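You operate a simulated robot arm through the tools that you are given. There is no shell and no other tool.

You are at the controls of a simulated two-armed robot. One attempt, no reset.

Task
Pump the tank up to 6 bar, switch off and unplug the compressor.
Fine: black socket on, then the compressor; both switches off before the plug goes back in its holder.
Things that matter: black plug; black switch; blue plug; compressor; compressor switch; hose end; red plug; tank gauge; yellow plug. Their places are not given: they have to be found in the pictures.

Only the result counts: the job must be done as asked and must still hold three seconds after the hand-in. Knocking over, shifting, dropping, spilling or breaking anything else fails it.

Robot
Two 7-joint arms with fingered hands on one trunk that stands fixed in place. Base frame: the origin is at the foot of the trunk, x ahead of it, y to its left, z up. Readings come in m, rad, newtons and seconds.
The left shoulder is at [0.065, 0.125, 1.193], the right one opposite. With the tool pointing down near the work surface each hand reaches from about 0.42 to 0.8 m from the base axis, measured 20 degrees to its own side. Payload 3.6 kg a hand.
Tool frame (each hand has its own): the origin (TCP) lies between the finger pads and is the grasp point; the fingertips stand 0.03 m ahead of it; z points along the fingers, y is the line along which they close. The gripper opens to 0.104 m. The gripper's body begins 0.035 m behind the TCP. The gripper is a hand of 4 fingers: y runs from the thumb to the fingers, the wrist lies at [-0.015, -0.104, -0.178] in the tool frame, and closing takes about 1.5 s.
Orientation is that of the tool frame in the base frame, as [roll, pitch, yaw] about the fixed x, y, z axes, in that order (R = Rz(yaw) Ry(pitch) Rx(roll)). With the fingers straight down and the wrist toward the robot, the tool's x, y and z point along [0, 1, 0], [1, 0, 0] and [0, 0, -1] of the base frame.

Tools
- The arms move only by the tool step_arm. It takes "left_targets", "right_targets" or both (then of equal length, played together; a hand with none holds still); each is a list of rows, each an object (a shift or turn left out is 0, a gripper value left out holds the last) with "slide": the shift along the tool's x, y, z in m, a list of three; "rotation": the turn, a rotation vector about the tool's x, y, z in rad, a list of three. In form: [{"slide": [dx, dy, dz], "rotation": [rx, ry, rz]}, ...]. A call has 1 to 20 rows; each row is the pose to reach, as a shift and turn from the pose commanded when the call began, along the tool's axes at that moment. "left_gripper" and "right_gripper" are, for a hand that has rows, the gripper command, from -1 (shut) to 1 (fully open), values between in proportion, set as the call begins (left out, the last holds). A row lasts 0.2 s, in which the tool goes at most 0.05 m and 0.15 rad; a call with a longer step from one row to the next is refused whole, and so is a gripper value outside its range. A pose out of reach is approached as far as the arm can. The call stops where the force on the tool passes 40 N (or 10 N more than at its start, if that is more) or the arm is blocked; 0.2 s more then pass. Each finger travels about 0.072 m/s and halts on what it meets, pressing with about 21 N; the grip force reading is that of the motor and also rises with nothing between the fingers. The clock runs only during rows and for 0.2 s after the last one: add rows that repeat a pose to give the fingers time. The reply holds the time, the measured pose of the TCP, the force on the tool along the base axes, the opening and the grip force, in the units named above and with some noise, with the torque about the TCP (base axes, N m) and any sound that the robot's microphone picked up.
- Cameras (640 x 400 px; columns grow to the right, rows downward): "scene" is now at [0.1741, -0.0263, 1.3826]; the picture's right is [-0.27, -0.96, 0.00], its down [-0.03, 0.01, -1.00] and it looks along [0.96, -0.27, -0.03] (base axes); focal length 214 px, centre (320, 200). "left" rides on the left gripper at [-0.061, -0.092, -0.13] in its tool frame; the picture's right is [-0.81, -0.28, 0.52], its down [0.53, -0.71, 0.45] and it looks along [0.24, 0.64, 0.72] (tool axes); focal length 275 px, centre (320, 200). "right" rides on the right gripper at [0.061, -0.092, -0.13] in its tool frame; the picture's right is [-0.81, 0.28, -0.52], its down [-0.53, -0.71, 0.46] and it looks along [-0.24, 0.64, 0.72] (tool axes); focal length 275 px, centre (320, 200).
- camera(camera): a new picture of that camera. The clock stands still meanwhile.
- raise_lower(by): slides the trunk up (or, below 0, down) by that many m; the arms and the scene camera ride with it, the base frame stays. It gives what a move gives, with no picture.
- finger_targets(index, middle, ring, thumb_bend, thumb_turn, hand): sets how far each is bent, from 0 (flat) to 1 (curled in); at 0.3 the hand is open as for a grip, at 0.7 the pads meet at the TCP. One left out holds its place. A second passes; each finger stops where it meets its share of the squeeze, and holds until it gets a number again. A gripper value or a shape takes the hand back. It gives what a move gives, with no picture; readings hold the bend of each and the force on the fingers (four entries, about 0 where the hand has none), thumb and palm. thumb_turn goes from beside the hand (0) to across from the fingers (1), as for a grip.
- set_grasp(shape, hand): the hand has 4 fingers and takes this shape, open, in about a second: jaw (thumb against the fingers, like two jaws); tri (thumb and two fingers); tip (a fingertip pinch); poke (one finger out to press); point (the index stretched); flat (the hand flat); cup (the hand cupped); fist (a fist). The gripper value then closes the fingers along that shape, each until it touches; the sizes above hold for jaw. It gives what a move gives, with no picture.
- aim_head(pan, tilt): turns the head with the scene camera to pan (to the left, within 1.396 rad either way) and tilt (down, from -0.506 to 1.204), counted from straight ahead of the robot. It gives what a move gives.
- point_at(camera, pixels): for up to 12 pixels [column, row] of the newest picture of that camera ("zoom" is the newest enlarged one), the place [x, y, z] in the base frame of the surface seen there, good to about 0.003 m. The clock stands still meanwhile.
- close_up(camera, box): a new picture of the part [left, top, right, bottom] of that camera's present view, enlarged. The clock stands still meanwhile.
- sign_off(): hands the job in; it is judged then, once.

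Open the grippers and draw the arms clear of the work before you hand the job in, unless the task says otherwise.

The tools are called as name(argument=value, ...) on one line, values as JSON. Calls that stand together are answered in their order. step_arm: Moves the arms, as the interface text tells. Its arguments: {"type":"object","properties":{"left_targets":{"type":"array"},"left_gripper":{"type":"number"},"right_targets":{"type":"array"},"right_gripper":{"type":"number"}},"required":[]} The other tools are called the same way: raise_lower (by) slides the trunk up or down; set_grasp (shape, hand) gives the hand a shape; finger_targets (index, middle, ring, thumb_bend, thumb_turn, hand) moves the fingers one by one; aim_head (pan, tilt) turns the head that bears the scene camera; camera (camera) takes a picture; point_at (camera, pixels) gives the place of the surface under pixels of a picture; close_up (camera, box) takes an enlarged picture of a part of a camera's view; sign_off () hands the job in.

At the start:

```text
time_s: 0.0
left_position: [0.4159, 0.0643, 1.3812]
left_orientation: [3.14, 0.001, 1.572]
left_ft_force: [-0.2, 0.1, -0.4]
left_torque: [-0.04, -0.02, -0.02]
left_gripper_width: 0.1039
left_grip_force: 0.1
left_shape: jaw
left_bend: [0.3, 0.3, 0.3, 0.3, 0.98]
left_finger forces: [0.0, 0.0, 0.1, 0.0, 0.0, 0.0]
right_position: [0.3362, -0.2514, 1.3743]
right_orientation: [-3.141, 0.0, 1.57]
right_ft_force: [0.2, -0.6, 0.3]
right_torque: [-0.01, 0.04, -0.01]
right_gripper_width: 0.1037
right_grip_force: 0.0
right_shape: jaw
right_bend: [0.3, 0.3, 0.3, 0.3, 0.98]
right_finger forces: [0.1, 0.0, 0.1, 0.0, 0.0, 0.0]
trunk travel left (down, up): [-0.425, 0.111]
head pan, tilt: [-0.271, 0.03]
```

scene: 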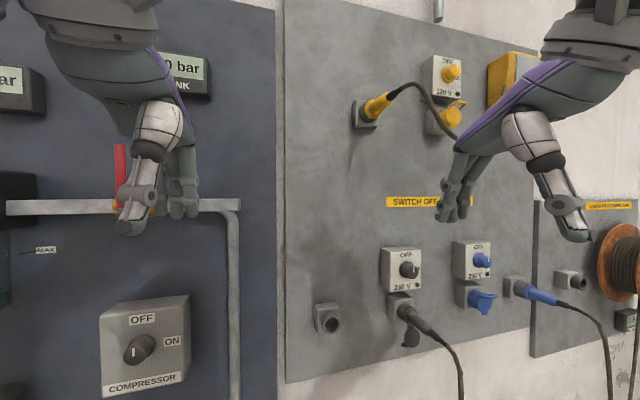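
right: 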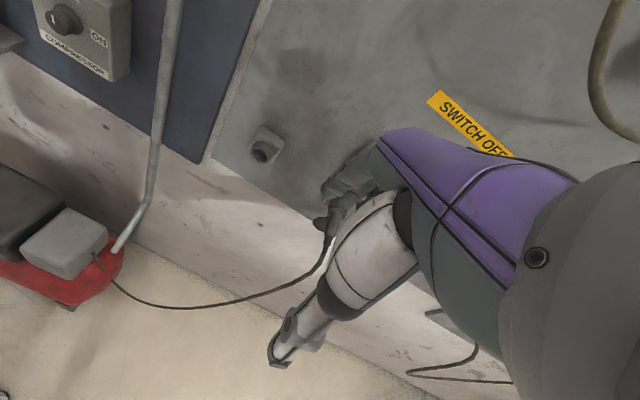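
left: 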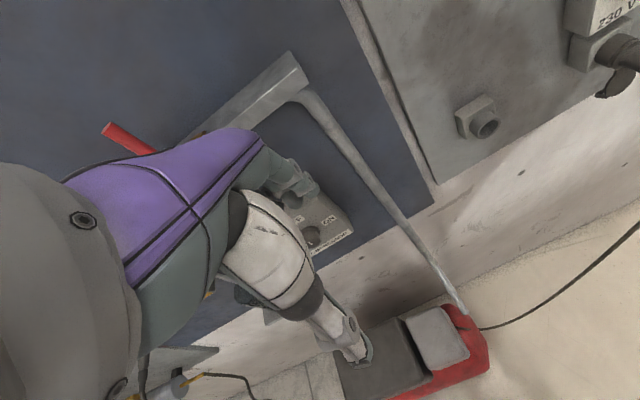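

The first picture shows panels with sockets and a compressor switch at about (140,350), and a black switch at (405,270). I look around with the head to see everything.

aim_head(pan=0.3, tilt=0.2)

camera(camera="scene")

aim_head(pan=-0.5, tilt=0.3)

camera(camera="scene")

```text
time_s: 1.0
left_position: [0.4146, 0.0648, 1.3818]
left_orientation: [3.141, 0.002, 1.571]
left_ft_force: [1.1, -0.4, 0.5]
left_torque: [0.04, -0.03, 0.0]
left_gripper_width: 0.1036
left_grip_force: 0.1
left_shape: jaw
left_bend: [0.3, 0.3, 0.3, 0.3, 0.98]
left_finger forces: [0.0, 0.0, 0.1, 0.1, 0.0, 0.1]
right_position: [0.337, -0.2524, 1.3748]
right_orientation: [-3.14, 0.0, 1.571]
right_ft_force: [0.1, 0.5, -0.6]
right_torque: [-0.01, 0.02, -0.03]
right_gripper_width: 0.1035
right_grip_force: 0.0
right_shape: jaw
right_bend: [0.3, 0.3, 0.3, 0.3, 0.98]
right_finger forces: [0.0, 0.0, 0.0, 0.0, 0.1, 0.1]
trunk travel left (down, up): [-0.425, 0.111]
head pan, tilt: [0.3, 0.201]
```

```text
taken
```

scene: 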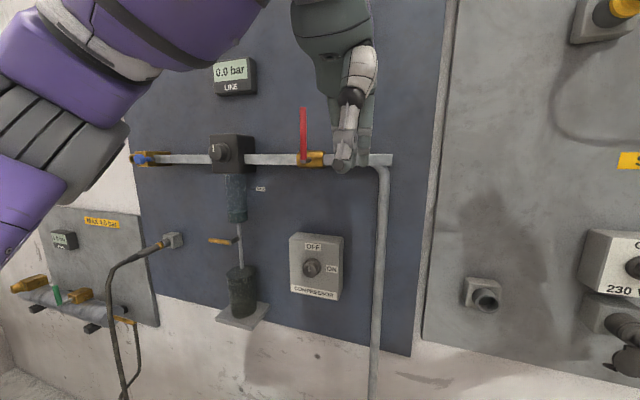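

```text
time_s: 2.1
left_position: [0.4149, 0.0638, 1.3815]
left_orientation: [3.141, 0.002, 1.574]
left_ft_force: [-0.5, 0.3, -0.4]
left_torque: [-0.01, -0.01, 0.01]
left_gripper_width: 0.1036
left_grip_force: 0.1
left_shape: jaw
left_bend: [0.3, 0.3, 0.3, 0.3, 0.98]
left_finger forces: [0.1, 0.0, 0.1, 0.0, 0.1, 0.1]
right_position: [0.3353, -0.2519, 1.3745]
right_orientation: [3.14, 0.0, 1.57]
right_ft_force: [0.2, 0.2, -0.5]
right_torque: [0.02, -0.01, 0.01]
right_gripper_width: 0.1038
right_grip_force: 0.0
right_shape: jaw
right_bend: [0.3, 0.3, 0.3, 0.3, 0.98]
right_finger forces: [0.0, 0.1, 0.0, 0.0, 0.1, 0.1]
trunk travel left (down, up): [-0.425, 0.111]
head pan, tilt: [-0.499, 0.3]
```

```text
taken
```

scene: 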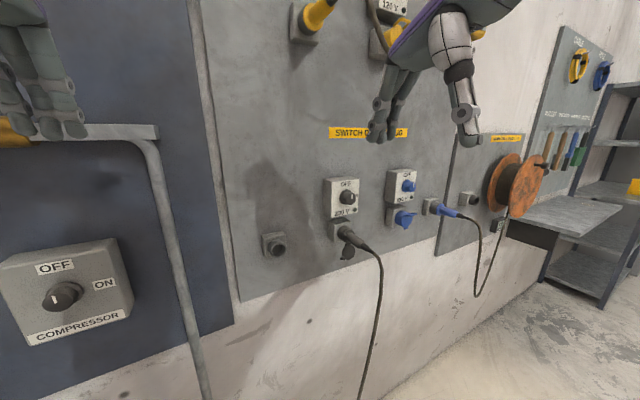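

The black plug seems already seated in the socket below the black switch, at (350,240), with its holder at (273,246). I take close-ups to verify labels and states.

close_up(camera="scene", box=[240, 110, 480, 270])

close_up(camera="scene", box=[420, 120, 580, 240])

aim_head(pan=0.3, tilt=0.0)

camera(camera="scene")

close_up(camera="scene", box=[120, 180, 400, 380])

close_up(camera="scene", box=[0, 220, 200, 380])

```text
2.50 times, centred on (360, 190) of scene
```

zoom: 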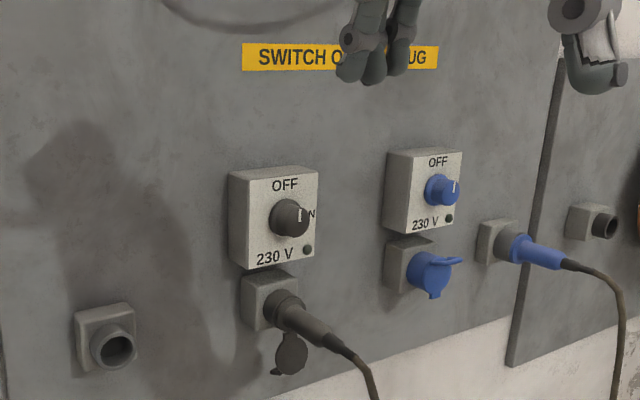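

```text
3.33 times, centred on (500, 180) of scene
```

zoom: 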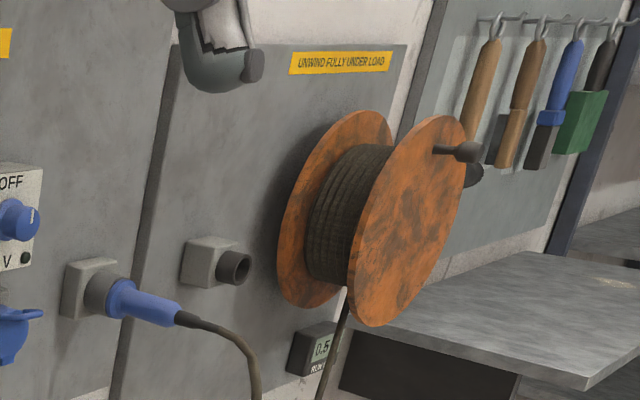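

```text
time_s: 3.2
left_position: [0.415, 0.064, 1.3828]
left_orientation: [3.141, 0.001, 1.571]
left_ft_force: [0.2, -0.3, -0.7]
left_torque: [0.01, 0.02, 0.02]
left_gripper_width: 0.1035
left_grip_force: 0.1
left_shape: jaw
left_bend: [0.3, 0.3, 0.3, 0.3, 0.98]
left_finger forces: [0.1, 0.0, 0.1, 0.0, 0.1, 0.1]
right_position: [0.3362, -0.2523, 1.374]
right_orientation: [-3.142, 0.002, 1.571]
right_ft_force: [-0.1, -0.1, 0.5]
right_torque: [0.02, 0.0, 0.01]
right_gripper_width: 0.1035
right_grip_force: 0.0
right_shape: jaw
right_bend: [0.3, 0.3, 0.3, 0.3, 0.98]
right_finger forces: [0.0, 0.0, 0.1, 0.0, 0.0, 0.0]
trunk travel left (down, up): [-0.425, 0.111]
head pan, tilt: [0.3, 0.0]
```

```text
taken
```

scene: 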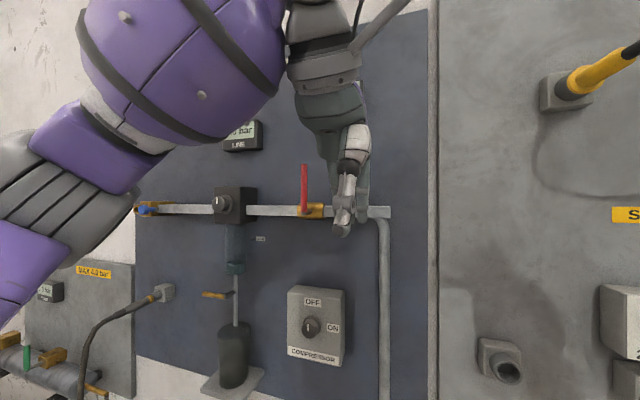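

```text
2.00 times, centred on (260, 280) of scene
```

zoom: 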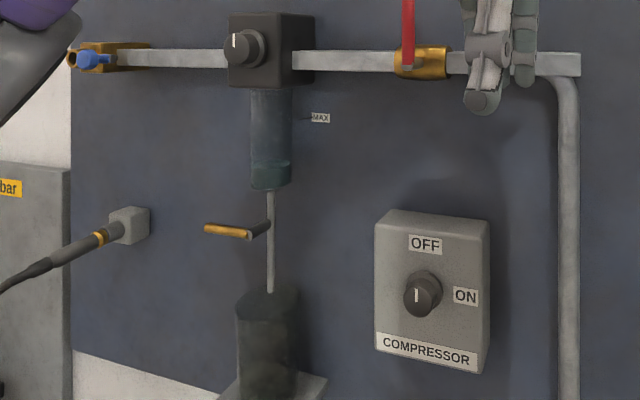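

```text
2.50 times, centred on (100, 300) of scene
```

zoom: 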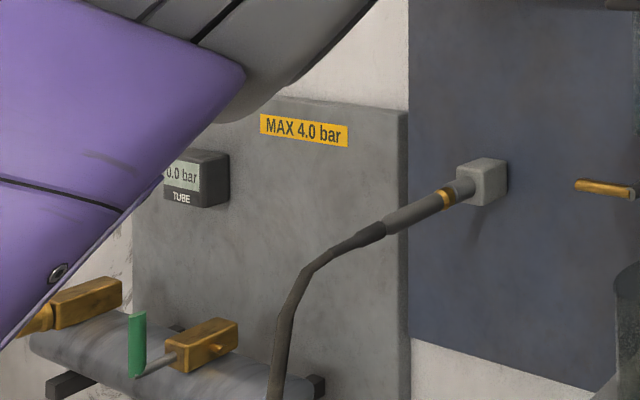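

OFF is up and ON is to the right on both switches, and both are OFF. I aim the head at the working area and measure points.

aim_head(pan=-0.2, tilt=0.35)

camera(camera="scene")

```text
time_s: 4.2
left_position: [0.4165, 0.0642, 1.382]
left_orientation: [3.141, 0.0, 1.572]
left_ft_force: [-0.5, -0.1, -0.2]
left_torque: [-0.03, 0.0, -0.02]
left_gripper_width: 0.1037
left_grip_force: 0.0
left_shape: jaw
left_bend: [0.3, 0.3, 0.3, 0.3, 0.98]
left_finger forces: [0.0, 0.0, 0.1, 0.1, 0.1, 0.0]
right_position: [0.3367, -0.2517, 1.3736]
right_orientation: [-3.141, 0.001, 1.57]
right_ft_force: [-0.2, 0.3, 1.3]
right_torque: [-0.01, 0.02, -0.01]
right_gripper_width: 0.1035
right_grip_force: 0.0
right_shape: jaw
right_bend: [0.3, 0.3, 0.3, 0.3, 0.98]
right_finger forces: [0.1, 0.1, 0.1, 0.0, 0.0, 0.1]
trunk travel left (down, up): [-0.425, 0.111]
head pan, tilt: [-0.201, 0.351]
```

```text
taken
```

scene: 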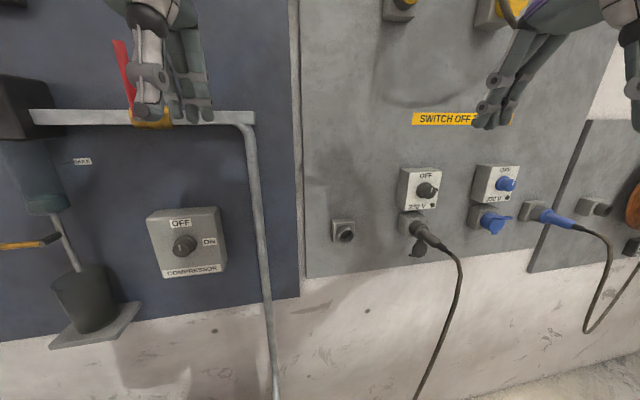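

I take enlarged views of both working areas for measuring.

close_up(camera="scene", box=[320, 150, 480, 270])

point_at(camera="scene", pixels=[[185, 243], [160, 210], [215, 210], [222, 268], [165, 277], [240, 250], [120, 250], [250, 117], [258, 200]])

```text
3.33 times, centred on (400, 210) of scene
```

zoom: 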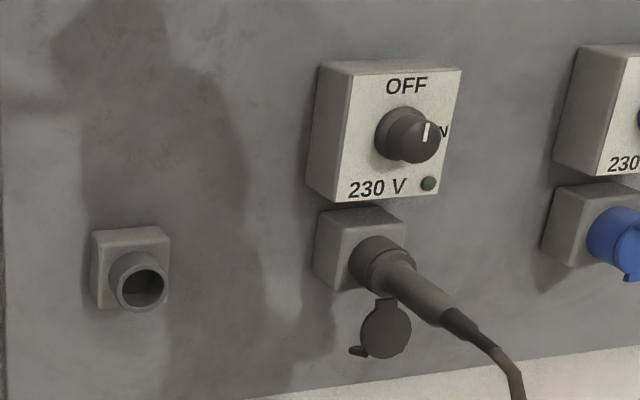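

```text
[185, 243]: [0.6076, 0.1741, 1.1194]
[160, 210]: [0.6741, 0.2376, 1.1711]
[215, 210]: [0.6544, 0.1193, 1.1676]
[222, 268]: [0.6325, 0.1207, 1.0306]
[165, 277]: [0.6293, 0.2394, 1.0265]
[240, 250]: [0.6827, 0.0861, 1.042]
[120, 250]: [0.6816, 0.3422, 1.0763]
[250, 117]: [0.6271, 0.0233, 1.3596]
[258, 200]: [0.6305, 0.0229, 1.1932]
```

The compressor box face is around x=0.63 with its knob at y≈0.17. I measure the black group from the enlarged picture.

point_at(camera="zoom", pixels=[[428, 132], [428, 155], [385, 130], [395, 110], [360, 85], [455, 80], [345, 195], [430, 190], [330, 230], [400, 228]])

point_at(camera="zoom", pixels=[[375, 245], [410, 275], [440, 300], [480, 335], [385, 330], [400, 355], [100, 240], [160, 240], [125, 260], [140, 288], [200, 250], [505, 370]])

close_up(camera="scene", box=[130, 190, 250, 290])

point_at(camera="zoom", pixels=[[285, 280], [255, 270], [305, 255], [330, 290], [320, 240], [380, 330], [290, 325]])

```text
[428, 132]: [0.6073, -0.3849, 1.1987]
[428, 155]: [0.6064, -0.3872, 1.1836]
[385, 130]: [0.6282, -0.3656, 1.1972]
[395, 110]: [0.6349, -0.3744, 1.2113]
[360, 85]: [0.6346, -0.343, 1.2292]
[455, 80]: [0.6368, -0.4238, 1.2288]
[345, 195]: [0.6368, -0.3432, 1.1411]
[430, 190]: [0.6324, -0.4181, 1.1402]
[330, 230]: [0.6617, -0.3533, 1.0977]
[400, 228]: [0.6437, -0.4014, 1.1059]
```

```text
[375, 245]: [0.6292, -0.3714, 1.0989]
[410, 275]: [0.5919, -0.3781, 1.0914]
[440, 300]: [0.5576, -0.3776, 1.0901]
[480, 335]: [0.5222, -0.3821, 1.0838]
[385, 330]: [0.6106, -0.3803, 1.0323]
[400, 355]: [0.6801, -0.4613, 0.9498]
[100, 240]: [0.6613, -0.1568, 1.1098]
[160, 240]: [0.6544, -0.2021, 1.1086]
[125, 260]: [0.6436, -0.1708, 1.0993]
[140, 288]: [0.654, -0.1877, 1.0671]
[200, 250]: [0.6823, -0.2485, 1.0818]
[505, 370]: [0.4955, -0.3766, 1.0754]
```

```text
4.00 times, centred on (190, 240) of scene
```

zoom: 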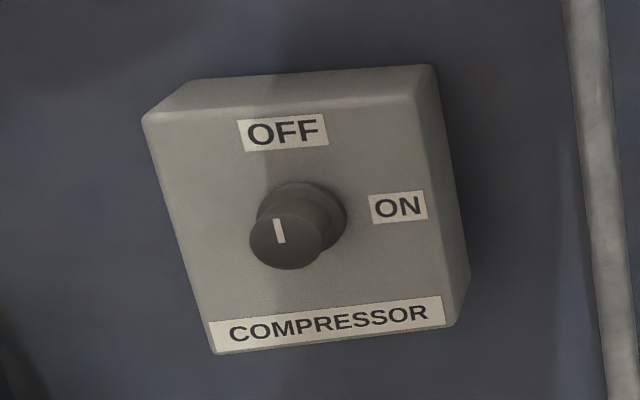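

```text
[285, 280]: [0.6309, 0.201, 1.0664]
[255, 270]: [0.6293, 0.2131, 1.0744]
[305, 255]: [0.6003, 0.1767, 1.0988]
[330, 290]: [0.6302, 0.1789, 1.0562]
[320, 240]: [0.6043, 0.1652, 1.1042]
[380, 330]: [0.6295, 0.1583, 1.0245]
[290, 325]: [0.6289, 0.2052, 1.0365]
```

Measurements: black knob front at about (0.607,-0.386,1.19), box face x=0.635; plug along x at y≈-0.38, z≈1.085; compressor knob front about (0.60,0.175,1.105). First I pitch the right hand forward (fingers toward the panel) well short of the wall, while moving in front of the black switch.

step_arm(right_targets=[{"slide": [-0.011, 0.01, 0.006], "rotation": [-0.131, 0, 0]}, {"slide": [-0.022, 0.02, 0.012], "rotation": [-0.262, 0, 0]}, {"slide": [-0.033, 0.03, 0.018], "rotation": [-0.393, 0, 0]}, {"slide": [-0.044, 0.04, 0.024], "rotation": [-0.524, 0, 0]}, {"slide": [-0.055, 0.05, 0.03], "rotation": [-0.654, 0, 0]}, {"slide": [-0.066, 0.06, 0.036], "rotation": [-0.785, 0, 0]}, {"slide": [-0.077, 0.07, 0.042], "rotation": [-0.916, 0, 0]}, {"slide": [-0.088, 0.08, 0.048], "rotation": [-1.047, 0, 0]}, {"slide": [-0.1, 0.09, 0.054], "rotation": [-1.178, 0, 0]}, {"slide": [-0.111, 0.1, 0.06], "rotation": [-1.309, 0, 0]}, {"slide": [-0.122, 0.11, 0.066], "rotation": [-1.44, 0, 0]}, {"slide": [-0.133, 0.12, 0.072], "rotation": [-1.571, 0, 0]}, {"slide": [-0.133, 0.12, 0.072], "rotation": [-1.571, 0, 0]}])

camera(camera="scene")

camera(camera="right")

```text
time_s: 7.0
left_position: [0.4152, 0.0644, 1.3811]
left_orientation: [3.141, 0.001, 1.572]
left_ft_force: [0.5, 0.3, -0.6]
left_torque: [-0.01, 0.02, 0.01]
left_gripper_width: 0.1036
left_grip_force: 0.1
left_shape: jaw
left_bend: [0.3, 0.3, 0.3, 0.3, 0.98]
left_finger forces: [0.0, 0.0, 0.0, 0.0, 0.0, 0.0]
right_position: [0.4567, -0.3855, 1.3007]
right_orientation: [1.569, 0.0, 1.57]
right_ft_force: [-0.7, -0.5, 0.5]
right_torque: [0.02, -0.02, 0.02]
right_gripper_width: 0.1037
right_grip_force: 0.1
right_shape: jaw
right_bend: [0.3, 0.3, 0.3, 0.3, 0.98]
right_finger forces: [0.2, 0.1, 0.0, 0.1, 0.0, 0.1]
trunk travel left (down, up): [-0.425, 0.111]
head pan, tilt: [-0.201, 0.351]
```

```text
taken
```

scene: 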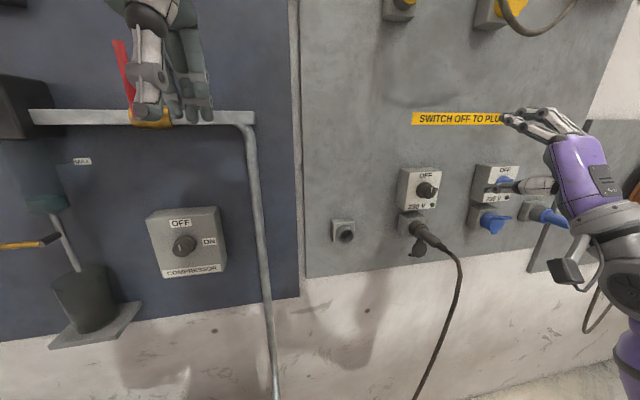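

```text
taken
```

right: 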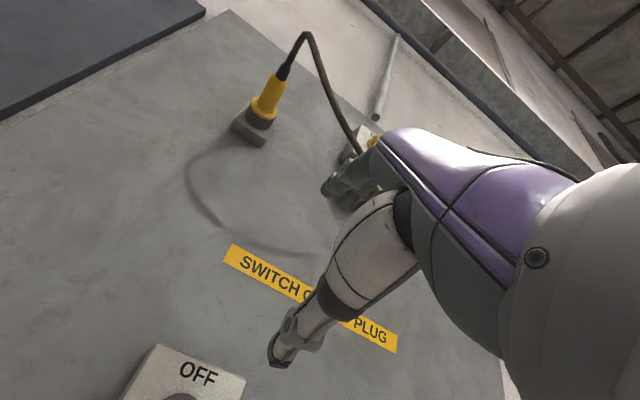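

The hand now points forward. I zoom in on the black switch for a more accurate knob centre and diameter.

close_up(camera="scene", box=[390, 155, 470, 215])

```text
6.67 times, centred on (430, 185) of scene
```

zoom: 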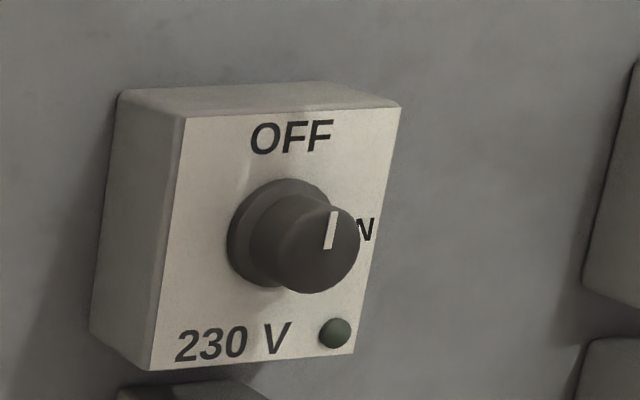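

point_at(camera="zoom", pixels=[[318, 250], [333, 215], [285, 245], [355, 250], [318, 290], [318, 212], [190, 122], [390, 112], [155, 362], [345, 350], [250, 240], [270, 195]])

```text
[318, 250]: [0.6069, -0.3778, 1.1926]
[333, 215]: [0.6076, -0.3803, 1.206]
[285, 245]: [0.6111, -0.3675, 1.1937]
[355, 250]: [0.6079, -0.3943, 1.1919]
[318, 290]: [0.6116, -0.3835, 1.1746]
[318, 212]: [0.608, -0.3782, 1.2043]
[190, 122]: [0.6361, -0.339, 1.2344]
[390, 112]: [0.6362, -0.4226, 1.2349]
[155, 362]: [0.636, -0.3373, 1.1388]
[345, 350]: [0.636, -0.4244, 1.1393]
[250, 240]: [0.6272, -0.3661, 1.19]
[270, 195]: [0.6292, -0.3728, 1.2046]
```

Knob centre is about y=-0.381, z=1.190, diameter ~0.033, front at x=0.607. I roll the right hand so its wrist lies up-right (room for a 90° clockwise turn), then lower in front of the knob.

step_arm(right_targets=[{"rotation": [0, 0, -0.147]}, {"rotation": [0, 0, -0.294]}, {"rotation": [0, 0, -0.441]}, {"rotation": [0, 0, -0.589]}, {"rotation": [0, 0, -0.736]}, {"rotation": [0, 0, -0.883]}, {"rotation": [0, 0, -1.03]}, {"rotation": [0, 0, -1.178]}, {"rotation": [0, 0, -1.325]}, {"rotation": [0, 0, -1.472]}, {"rotation": [0, 0, -1.62]}, {"rotation": [0, 0, -1.767]}, {"rotation": [0, 0, -1.914]}, {"rotation": [0, 0, -2.061]}, {"rotation": [0, 0, -2.208]}, {"rotation": [0, 0, -2.356]}, {"slide": [0.0015, -0.04, 0.01], "rotation": [0, 0, -2.356]}, {"slide": [0.003, -0.08, 0.02], "rotation": [0, 0, -2.356]}, {"slide": [0.0045, -0.111, 0.035], "rotation": [0, 0, -2.356]}, {"slide": [0.0045, -0.111, 0.035], "rotation": [0, 0, -2.356]}])

camera(camera="scene")

camera(camera="right")

```text
time_s: 10.9
left_position: [0.4126, 0.0648, 1.3817]
left_orientation: [-3.141, 0.002, 1.572]
left_ft_force: [-0.7, -0.2, 0.9]
left_torque: [0.0, -0.03, -0.01]
left_gripper_width: 0.1039
left_grip_force: 0.0
left_shape: jaw
left_bend: [0.3, 0.3, 0.3, 0.3, 0.98]
left_finger forces: [0.0, 0.0, 0.0, 0.0, 0.0, 0.0]
right_position: [0.1428, -0.2326, 1.3144]
right_orientation: [-1.538, 0.922, -1.541]
right_ft_force: [1.7, 6.0, 16.0]
right_torque: [0.85, 0.1, -0.17]
right_gripper_width: 0.1028
right_grip_force: 0.1
right_shape: jaw
right_bend: [0.33, 0.3, 0.3, 0.3, 0.98]
right_finger forces: [0.0, 0.1, 0.0, 0.1, 0.0, 0.1]
right hand out of reach, approached as far as the arm can: row 8, 9, 10, 11, 12, 13, 14, 15, 16, 17, 18, 19
trunk travel left (down, up): [-0.425, 0.111]
head pan, tilt: [-0.201, 0.351]
stopped in row 19 (right hand): the force on the tool passed its limit at 44 N (the readings are from after the stop); the commanded pose is now the measured one
```

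```text
taken
```

scene: 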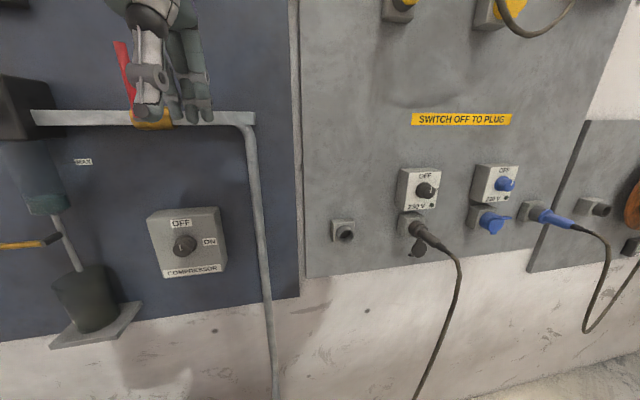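

```text
taken
```

right: 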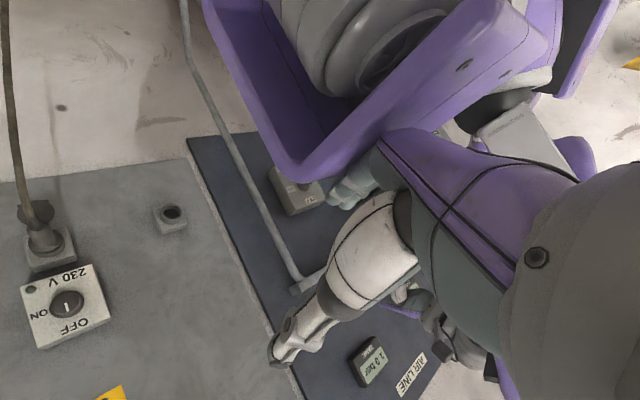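

Beyond about -60° of roll the arm ran out of reach and folded back toward the body. I look at the arm with the head before backing out carefully.

aim_head(pan=-0.9, tilt=0.5)

camera(camera="scene")

camera(camera="left")

```text
time_s: 12.0
left_position: [0.415, 0.0655, 1.3799]
left_orientation: [-3.139, 0.001, 1.572]
left_ft_force: [-0.2, 0.1, 0.2]
left_torque: [-0.01, 0.02, 0.01]
left_gripper_width: 0.1038
left_grip_force: 0.1
left_shape: jaw
left_bend: [0.3, 0.3, 0.3, 0.3, 0.98]
left_finger forces: [0.0, 0.0, 0.1, 0.0, 0.0, 0.1]
right_position: [0.1446, -0.2343, 1.3129]
right_orientation: [-1.547, 0.921, -1.547]
right_ft_force: [-2.8, 2.1, 24.4]
right_torque: [0.95, 0.53, 0.07]
right_gripper_width: 0.1029
right_grip_force: 0.1
right_shape: jaw
right_bend: [0.34, 0.31, 0.3, 0.3, 0.98]
right_finger forces: [0.0, 0.0, 0.1, 0.0, 0.0, 0.1]
trunk travel left (down, up): [-0.425, 0.111]
head pan, tilt: [-0.901, 0.499]
```

```text
taken
```

scene: 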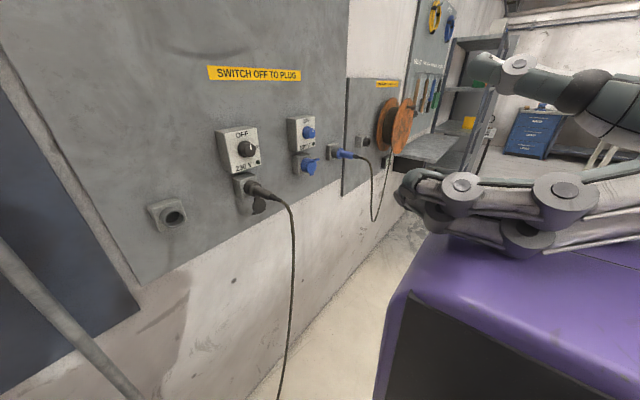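

```text
taken
```

left: 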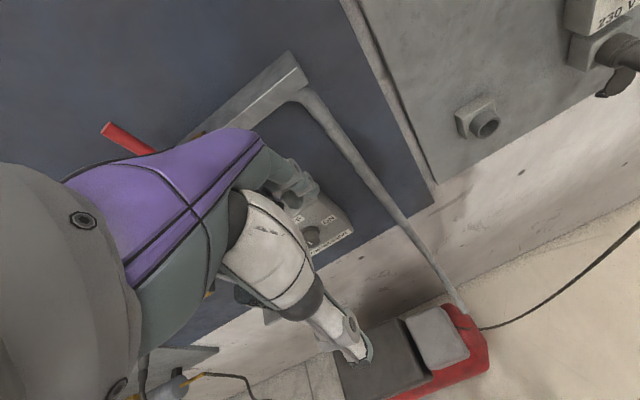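

The fingers press down on the torso shell. I lift slightly, then move forward in small steps.

step_arm(right_targets=[{"slide": [-0.012, -0.009, 0.0]}, {"slide": [-0.024, -0.018, 0.005]}, {"slide": [-0.024, -0.018, 0.02]}, {"slide": [-0.024, -0.018, 0.04]}, {"slide": [-0.024, -0.018, 0.06]}, {"slide": [-0.024, -0.018, 0.06]}])

camera(camera="scene")

```text
time_s: 13.4
left_position: [0.4159, 0.0649, 1.3811]
left_orientation: [-3.14, 0.0, 1.572]
left_ft_force: [-0.6, -0.6, -0.4]
left_torque: [0.0, 0.0, -0.02]
left_gripper_width: 0.1038
left_grip_force: 0.0
left_shape: jaw
left_bend: [0.3, 0.3, 0.3, 0.3, 0.98]
left_finger forces: [0.0, 0.0, 0.0, 0.0, 0.0, 0.0]
right_position: [0.1497, -0.236, 1.3115]
right_orientation: [-1.535, 0.923, -1.542]
right_ft_force: [-6.0, -3.4, 32.3]
right_torque: [0.94, 0.99, 0.33]
right_gripper_width: 0.1026
right_grip_force: 0.1
right_shape: jaw
right_bend: [0.37, 0.31, 0.3, 0.3, 0.98]
right_finger forces: [0.1, 0.0, 0.0, 0.1, 0.0, 0.1]
right hand out of reach, approached as far as the arm can: row 1, 2, 3, 4, 5, 6
trunk travel left (down, up): [-0.425, 0.111]
head pan, tilt: [-0.901, 0.499]
```

```text
taken
```

scene: 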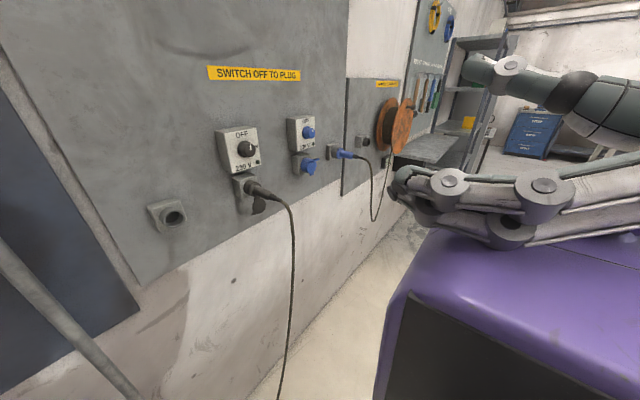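

The fingertips still rest on the shell. I close the right gripper so that the fingers lift off and roll the hand back about its own z while moving forward.

step_arm(right_targets=[{"rotation": [0, 0, 0.0]}, {"rotation": [0, 0, 0.0]}, {"rotation": [0, 0, 0.0]}, {"rotation": [0, 0, 0.0]}, {"rotation": [0, 0, 0.0]}, {"rotation": [0, 0, 0.0]}, {"slide": [0, -0.005, 0.01], "rotation": [0, 0, 0.14]}, {"slide": [0, -0.01, 0.02], "rotation": [0, 0, 0.28]}, {"slide": [0, -0.015, 0.03], "rotation": [0, 0, 0.42]}, {"slide": [0, -0.02, 0.04], "rotation": [0, 0, 0.56]}], right_gripper=-1)

camera(camera="scene")

```text
time_s: 15.6
left_position: [0.4153, 0.0632, 1.3808]
left_orientation: [-3.139, -0.001, 1.573]
left_ft_force: [0.3, 1.2, 0.3]
left_torque: [0.01, 0.0, 0.02]
left_gripper_width: 0.1038
left_grip_force: 0.0
left_shape: jaw
left_bend: [0.3, 0.3, 0.3, 0.3, 0.98]
left_finger forces: [0.0, 0.0, 0.0, 0.0, 0.1, 0.0]
right_position: [0.1857, -0.262, 1.3307]
right_orientation: [-1.43, 1.48, -1.426]
right_ft_force: [0.8, 0.4, -0.6]
right_torque: [0.02, 0.01, -0.02]
right_gripper_width: 0.0001
right_grip_force: 21.1
right_shape: jaw
right_bend: [0.7, 0.7, 0.7, 0.47, 1.0]
right_finger forces: [0.1, 0.1, 0.0, 0.1, 0.1, 0.0]
right hand out of reach, approached as far as the arm can: row 8, 9, 10
trunk travel left (down, up): [-0.425, 0.111]
head pan, tilt: [-0.901, 0.499]
```

```text
taken
```

scene: 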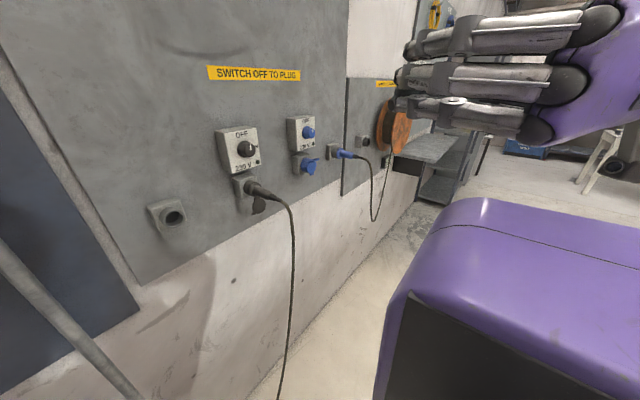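

The hand is free. I continue rolling back to wrist-down and move forward/right away from the body.

step_arm(right_targets=[{"slide": [0, -0.007, 0.012], "rotation": [0, 0, 0.14]}, {"slide": [0, -0.014, 0.026], "rotation": [0, 0, 0.28]}, {"slide": [0, -0.021, 0.042], "rotation": [0, 0, 0.42]}, {"slide": [0, -0.028, 0.058], "rotation": [0, 0, 0.56]}, {"slide": [0, -0.035, 0.074], "rotation": [0, 0, 0.7]}, {"slide": [0, -0.042, 0.09], "rotation": [0, 0, 0.84]}, {"slide": [0, -0.049, 0.11], "rotation": [0, 0, 0.98]}, {"slide": [0, -0.056, 0.13], "rotation": [0, 0, 1.12]}, {"slide": [0, -0.063, 0.15], "rotation": [0, 0, 1.26]}, {"slide": [0, -0.07, 0.17], "rotation": [0, 0, 1.4]}, {"slide": [0, -0.08, 0.19], "rotation": [0, 0, 1.54]}, {"slide": [0, -0.09, 0.2], "rotation": [0, 0, 1.66]}, {"slide": [0, -0.09, 0.2], "rotation": [0, 0, 1.66]}, {"slide": [0, -0.09, 0.2], "rotation": [0, 0, 1.66]}])

camera(camera="scene")

```text
time_s: 18.6
left_position: [0.4151, 0.0655, 1.3812]
left_orientation: [-3.14, 0.001, 1.571]
left_ft_force: [-0.2, -0.2, -0.2]
left_torque: [-0.03, -0.05, 0.01]
left_gripper_width: 0.1037
left_grip_force: 0.0
left_shape: jaw
left_bend: [0.3, 0.3, 0.3, 0.3, 0.98]
left_finger forces: [0.0, 0.0, 0.0, 0.0, 0.1, 0.1]
right_position: [0.3953, -0.3594, 1.3454]
right_orientation: [1.555, 0.003, 1.576]
right_ft_force: [0.4, 0.0, 0.2]
right_torque: [-0.01, 0.0, 0.02]
right_gripper_width: 0.0001
right_grip_force: 21.4
right_shape: jaw
right_bend: [0.7, 0.7, 0.7, 0.47, 1.0]
right_finger forces: [0.0, 0.1, 0.0, 0.0, 0.0, 0.0]
right hand out of reach, approached as far as the arm can: row 1, 2, 3, 4, 5, 6, 7, 8, 9, 10, 11, 12, 13, 14
trunk travel left (down, up): [-0.425, 0.111]
head pan, tilt: [-0.901, 0.499]
```

```text
taken
```

scene: 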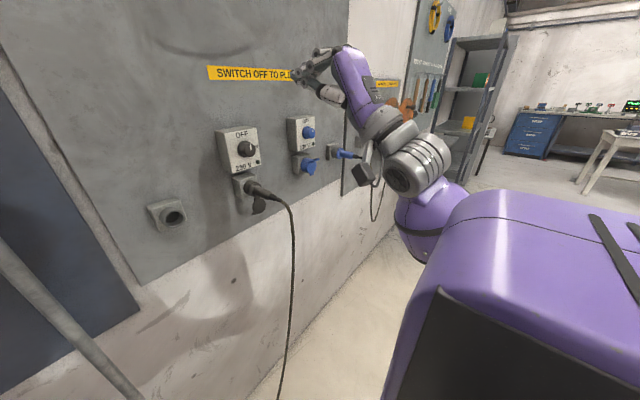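

Orientation is back to fingers-forward. I move to the earlier reachable pose near (0.45,-0.385,1.30) to see that the arm follows.

step_arm(right_targets=[{"slide": [-0.012, -0.02, 0.025]}, {"slide": [-0.026, -0.045, 0.055]}, {"slide": [-0.026, -0.045, 0.055]}], right_gripper=1)

camera(camera="scene")

```text
time_s: 19.4
left_position: [0.4151, 0.065, 1.3813]
left_orientation: [-3.14, -0.001, 1.573]
left_ft_force: [-0.3, 0.0, 0.0]
left_torque: [-0.03, -0.02, 0.03]
left_gripper_width: 0.1037
left_grip_force: 0.1
left_shape: jaw
left_bend: [0.3, 0.3, 0.3, 0.3, 0.98]
left_finger forces: [0.0, 0.0, 0.0, 0.0, 0.0, 0.0]
right_position: [0.4495, -0.387, 1.3017]
right_orientation: [1.557, 0.004, 1.571]
right_ft_force: [0.2, -0.2, 0.5]
right_torque: [0.0, 0.0, -0.03]
right_gripper_width: 0.1035
right_grip_force: 0.0
right_shape: jaw
right_bend: [0.3, 0.3, 0.3, 0.3, 0.98]
right_finger forces: [0.1, 0.0, 0.0, 0.1, 0.1, 0.0]
trunk travel left (down, up): [-0.425, 0.111]
head pan, tilt: [-0.901, 0.499]
```

```text
taken
```

scene: 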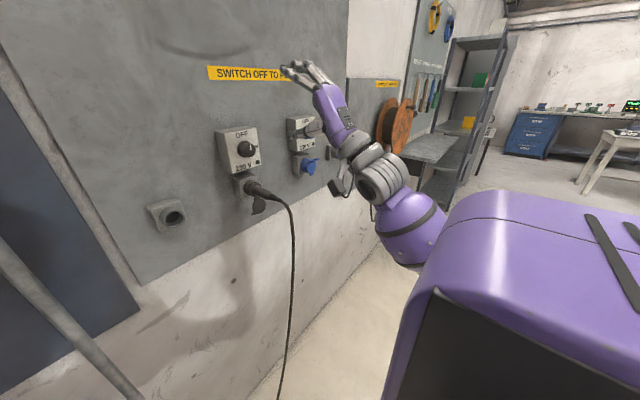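

The arm follows again. I roll by -0.8 rad (within the range that worked), then lower in front of the black knob at x=0.50.

step_arm(right_targets=[{"rotation": [0.014, 0, -0.14]}, {"rotation": [0.014, 0, -0.28]}, {"rotation": [0.014, 0, -0.42]}, {"rotation": [0.014, 0, -0.56]}, {"rotation": [0.014, 0, -0.7]}, {"rotation": [0.014, 0, -0.8]}, {"slide": [0.002, -0.04, 0.015], "rotation": [0.014, 0, -0.8]}, {"slide": [0.004, -0.08, 0.03], "rotation": [0.014, 0, -0.8]}, {"slide": [0.006, -0.112, 0.04], "rotation": [0.014, 0, -0.8]}, {"slide": [0.006, -0.112, 0.04], "rotation": [0.014, 0, -0.8]}])

camera(camera="scene")

camera(camera="right")

```text
time_s: 21.6
left_position: [0.4144, 0.065, 1.3817]
left_orientation: [-3.14, 0.001, 1.573]
left_ft_force: [-0.6, 0.2, -0.8]
left_torque: [0.0, 0.03, -0.02]
left_gripper_width: 0.1043
left_grip_force: 0.1
left_shape: jaw
left_bend: [0.3, 0.3, 0.3, 0.3, 0.98]
left_finger forces: [0.0, 0.0, 0.1, 0.1, 0.0, 0.1]
right_position: [0.4917, -0.3795, 1.1894]
right_orientation: [1.568, 0.804, 1.565]
right_ft_force: [0.3, 0.0, -0.6]
right_torque: [-0.01, 0.01, 0.03]
right_gripper_width: 0.104
right_grip_force: 0.1
right_shape: jaw
right_bend: [0.3, 0.3, 0.3, 0.3, 0.98]
right_finger forces: [0.1, 0.1, 0.0, 0.1, 0.0, 0.1]
trunk travel left (down, up): [-0.425, 0.111]
head pan, tilt: [-0.901, 0.499]
```

```text
taken
```

scene: 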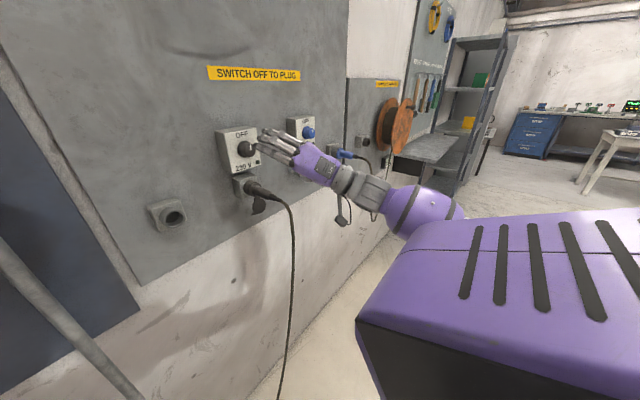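

```text
taken
```

right: 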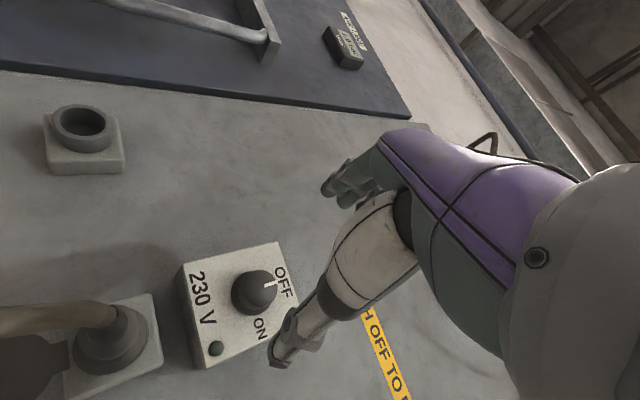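

Reached cleanly and the wrist camera shows the knob at (255,292) with its mark to OFF. I probe how much further the roll can go in small steps.

step_arm(right_targets=[{"rotation": [0, 0, -0.1]}, {"rotation": [0, 0, -0.2]}, {"rotation": [0, 0, -0.3]}])

```text
time_s: 22.4
left_position: [0.4157, 0.064, 1.3809]
left_orientation: [3.141, 0.0, 1.574]
left_ft_force: [-0.2, 0.0, -0.2]
left_torque: [0.01, 0.0, -0.02]
left_gripper_width: 0.1041
left_grip_force: 0.1
left_shape: jaw
left_bend: [0.3, 0.3, 0.3, 0.3, 0.98]
left_finger forces: [0.0, 0.0, 0.0, 0.1, 0.1, 0.0]
right_position: [0.4945, -0.3726, 1.2237]
right_orientation: [1.597, 1.049, 1.602]
right_ft_force: [-0.1, -0.3, 0.3]
right_torque: [0.0, 0.01, 0.03]
right_gripper_width: 0.1038
right_grip_force: 0.1
right_shape: jaw
right_bend: [0.3, 0.3, 0.3, 0.3, 0.98]
right_finger forces: [0.0, 0.1, 0.0, 0.1, 0.0, 0.0]
right hand out of reach, approached as far as the arm can: row 1, 2, 3
trunk travel left (down, up): [-0.425, 0.111]
head pan, tilt: [-0.901, 0.499]
```

The roll limit at this height is about -0.85. I probe the other direction (toward wrist-left), raised a little and back from the plug's cable.

step_arm(right_targets=[{"slide": [-0.01, 0.005, -0.02], "rotation": [0, 0, 0.14]}, {"slide": [-0.04, 0.02, -0.04], "rotation": [0, 0, 0.28]}, {"slide": [-0.06, 0.03, -0.05], "rotation": [0, 0, 0.42]}, {"slide": [-0.06, 0.03, -0.05], "rotation": [0, 0, 0.56]}, {"slide": [-0.06, 0.03, -0.05], "rotation": [0, 0, 0.7]}, {"slide": [-0.06, 0.03, -0.05], "rotation": [0, 0, 0.84]}, {"slide": [-0.06, 0.03, -0.05], "rotation": [0, 0, 0.98]}, {"slide": [-0.06, 0.03, -0.05], "rotation": [0, 0, 1.1]}, {"slide": [-0.06, 0.03, -0.05], "rotation": [0, 0, 1.24]}, {"slide": [-0.06, 0.03, -0.05], "rotation": [0, 0, 1.38]}, {"slide": [-0.06, 0.03, -0.05], "rotation": [0, 0, 1.52]}, {"slide": [-0.06, 0.03, -0.05], "rotation": [0, 0, 1.66]}])

camera(camera="scene")

```text
time_s: 25.0
left_position: [0.4166, 0.0649, 1.3804]
left_orientation: [-3.14, 0.002, 1.573]
left_ft_force: [0.1, 1.0, -0.6]
left_torque: [0.0, 0.0, 0.05]
left_gripper_width: 0.1039
left_grip_force: 0.0
left_shape: jaw
left_bend: [0.3, 0.3, 0.3, 0.3, 0.98]
left_finger forces: [0.1, 0.0, 0.0, 0.1, 0.0, 0.0]
right_position: [0.4461, -0.3745, 1.2902]
right_orientation: [1.588, -0.614, 1.566]
right_ft_force: [-0.4, 0.0, -0.5]
right_torque: [-0.01, -0.01, -0.03]
right_gripper_width: 0.1038
right_grip_force: 0.1
right_shape: jaw
right_bend: [0.3, 0.3, 0.3, 0.3, 0.98]
right_finger forces: [0.0, 0.1, 0.0, 0.1, 0.1, 0.0]
trunk travel left (down, up): [-0.425, 0.111]
head pan, tilt: [-0.901, 0.499]
```

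```text
taken
```

scene: 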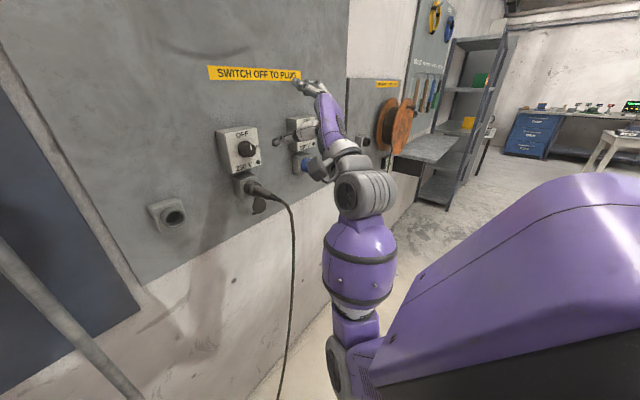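

All reachable so far (roll now +0.61). I continue toward +1.6.

step_arm(right_targets=[{"rotation": [0, 0, 0.14]}, {"rotation": [0, 0, 0.28]}, {"rotation": [0, 0, 0.42]}, {"rotation": [0, 0, 0.56]}, {"rotation": [0, 0, 0.7]}, {"rotation": [0, 0, 0.84]}, {"rotation": [0, 0, 0.98]}])

camera(camera="scene")

```text
time_s: 26.6
left_position: [0.4144, 0.0641, 1.3817]
left_orientation: [-3.139, 0.002, 1.573]
left_ft_force: [0.1, 0.7, 0.7]
left_torque: [0.0, -0.02, 0.03]
left_gripper_width: 0.1038
left_grip_force: 0.1
left_shape: jaw
left_bend: [0.3, 0.3, 0.3, 0.3, 0.98]
left_finger forces: [0.0, 0.1, 0.1, 0.0, 0.1, 0.0]
right_position: [0.4273, -0.4422, 1.1696]
right_orientation: [0.805, -1.515, 2.375]
right_ft_force: [0.3, -0.3, 0.7]
right_torque: [0.01, 0.0, 0.0]
right_gripper_width: 0.1039
right_grip_force: 0.1
right_shape: jaw
right_bend: [0.3, 0.3, 0.3, 0.3, 0.98]
right_finger forces: [0.0, 0.0, 0.0, 0.1, 0.0, 0.1]
right hand out of reach, approached as far as the arm can: row 1, 2, 3, 4, 5, 6, 7
trunk travel left (down, up): [-0.425, 0.111]
head pan, tilt: [-0.901, 0.499]
```

```text
taken
```

scene: 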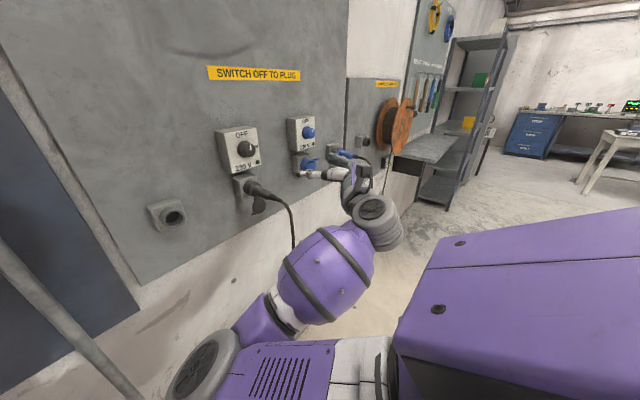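

The right arm's useful roll range is about -0.85…+0.6, so I will turn the black knob in a few regrasps with the wrist lower-right, clear of the plug. I roll back to -0.8 here first.

step_arm(right_targets=[{"rotation": [0, 0, -0.14]}, {"rotation": [0, 0, -0.28]}, {"rotation": [0, 0, -0.42]}, {"rotation": [0, 0, -0.56]}, {"rotation": [0, 0, -0.7]}, {"rotation": [0, 0, -0.84]}, {"rotation": [0, 0, -0.98]}, {"rotation": [0, 0, -1.12]}, {"rotation": [0, 0, -1.26]}, {"rotation": [0, 0, -1.4]}, {"rotation": [0, 0, -1.54]}, {"rotation": [0, 0, -1.68]}, {"rotation": [0, 0, -1.82]}, {"rotation": [0, 0, -1.96]}, {"rotation": [0, 0, -2.1]}, {"rotation": [0, 0, -2.24]}, {"rotation": [0, 0, -2.39]}, {"rotation": [0, 0, -2.39]}])

camera(camera="scene")

```text
time_s: 30.4
left_position: [0.415, 0.0648, 1.3815]
left_orientation: [-3.139, -0.001, 1.572]
left_ft_force: [0.5, 0.2, 0.4]
left_torque: [0.02, 0.01, 0.0]
left_gripper_width: 0.1038
left_grip_force: 0.0
left_shape: jaw
left_bend: [0.3, 0.3, 0.3, 0.3, 0.98]
left_finger forces: [0.0, 0.1, 0.0, 0.1, 0.0, 0.1]
right_position: [0.427, -0.4457, 1.1703]
right_orientation: [1.513, 0.862, 1.568]
right_ft_force: [0.1, 0.3, 0.5]
right_torque: [0.0, -0.01, 0.02]
right_gripper_width: 0.104
right_grip_force: 0.0
right_shape: jaw
right_bend: [0.3, 0.3, 0.3, 0.3, 0.98]
right_finger forces: [0.1, 0.0, 0.0, 0.0, 0.0, 0.0]
trunk travel left (down, up): [-0.425, 0.111]
head pan, tilt: [-0.901, 0.499]
```

```text
taken
```

scene: 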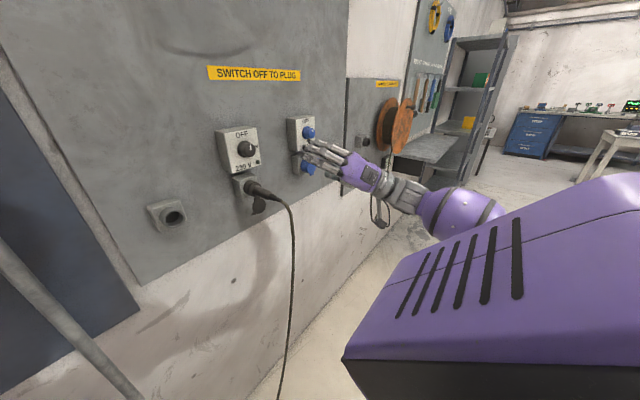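

The hand is at roll -0.86, slightly tilted. I correct the tilt and move in front of the black knob at x≈0.50.

step_arm(right_targets=[{"slide": [0.009, 0.019, 0.025], "rotation": [0.02, 0, 0]}, {"slide": [0.018, 0.038, 0.05], "rotation": [0.04, 0, 0]}, {"slide": [0.027, 0.058, 0.076], "rotation": [0.058, 0, 0]}, {"slide": [0.027, 0.058, 0.076], "rotation": [0.058, 0, 0]}])

camera(camera="right")

```text
time_s: 31.4
left_position: [0.4143, 0.0632, 1.3818]
left_orientation: [-3.141, -0.001, 1.572]
left_ft_force: [0.4, 0.4, 0.3]
left_torque: [-0.01, -0.02, 0.02]
left_gripper_width: 0.1038
left_grip_force: 0.0
left_shape: jaw
left_bend: [0.3, 0.3, 0.3, 0.3, 0.98]
left_finger forces: [0.0, 0.0, 0.0, 0.0, 0.0, 0.0]
right_position: [0.4981, -0.3818, 1.1908]
right_orientation: [1.578, 0.86, 1.576]
right_ft_force: [-0.6, 0.4, 0.6]
right_torque: [-0.03, -0.02, 0.0]
right_gripper_width: 0.1039
right_grip_force: 0.1
right_shape: jaw
right_bend: [0.3, 0.3, 0.3, 0.3, 0.98]
right_finger forces: [0.0, 0.0, 0.0, 0.0, 0.0, 0.0]
trunk travel left (down, up): [-0.425, 0.111]
head pan, tilt: [-0.901, 0.499]
```

```text
taken
```

right: 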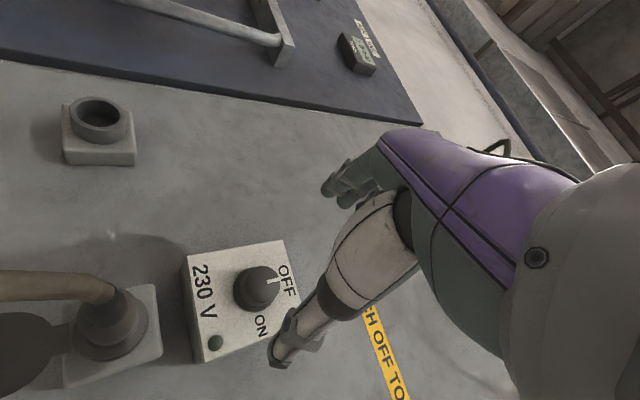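

The knob is at (258,287) in the wrist view. I measure it from here before advancing.

point_at(camera="right", pixels=[[258, 287], [262, 280], [240, 297], [270, 300], [268, 275], [202, 275], [120, 318], [97, 105]])

```text
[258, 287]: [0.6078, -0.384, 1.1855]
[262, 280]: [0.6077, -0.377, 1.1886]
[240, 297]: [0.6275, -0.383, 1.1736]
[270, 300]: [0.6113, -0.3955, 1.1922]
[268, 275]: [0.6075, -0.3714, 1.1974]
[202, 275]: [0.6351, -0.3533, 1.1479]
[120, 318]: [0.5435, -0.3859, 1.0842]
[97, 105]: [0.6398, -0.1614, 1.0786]
```

Knob centre confirmed at about (-0.382,1.189). I advance along the tool axis until the fingertips straddle the knob.

step_arm(right_targets=[{"slide": [0, 0, 0.03]}, {"slide": [0, 0, 0.06]}, {"slide": [0, 0, 0.08]}, {"slide": [0, 0, 0.096]}, {"slide": [0, 0, 0.096]}], right_gripper=0.4)

camera(camera="right")

close_up(camera="scene", box=[200, 100, 360, 220])

```text
time_s: 32.6
left_position: [0.4147, 0.0649, 1.3798]
left_orientation: [-3.141, 0.0, 1.572]
left_ft_force: [1.1, 0.4, -0.3]
left_torque: [-0.01, 0.02, 0.02]
left_gripper_width: 0.1041
left_grip_force: 0.1
left_shape: jaw
left_bend: [0.3, 0.3, 0.3, 0.3, 0.98]
left_finger forces: [0.0, 0.1, 0.1, 0.0, 0.1, 0.0]
right_position: [0.5956, -0.3866, 1.1994]
right_orientation: [1.58, 0.858, 1.58]
right_ft_force: [-0.1, 0.1, 0.1]
right_torque: [0.01, -0.02, 0.0]
right_gripper_width: 0.0728
right_grip_force: 0.0
right_shape: jaw
right_bend: [0.27, 0.37, 0.34, 0.58, 0.99]
right_finger forces: [0.0, 0.0, 0.0, 0.0, 0.0, 0.0]
right hand out of reach, approached as far as the arm can: row 1, 2, 3, 4, 5
trunk travel left (down, up): [-0.425, 0.111]
head pan, tilt: [-0.901, 0.499]
```

```text
taken
```

right: 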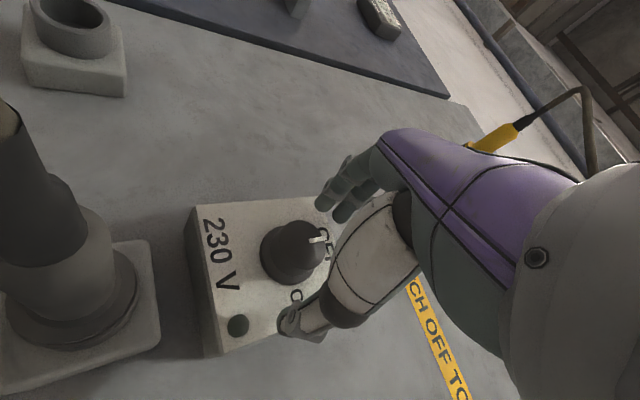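

```text
3.33 times, centred on (280, 160) of scene
```

zoom: 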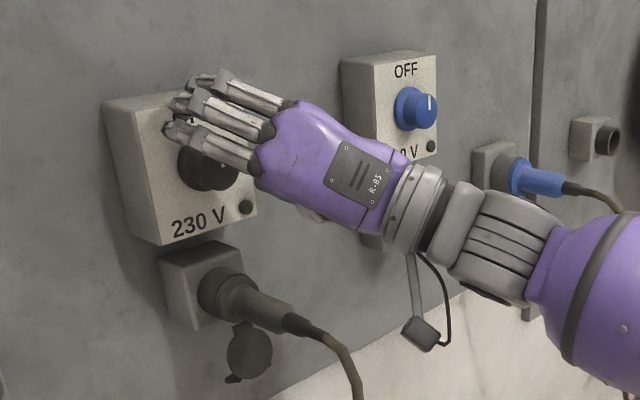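

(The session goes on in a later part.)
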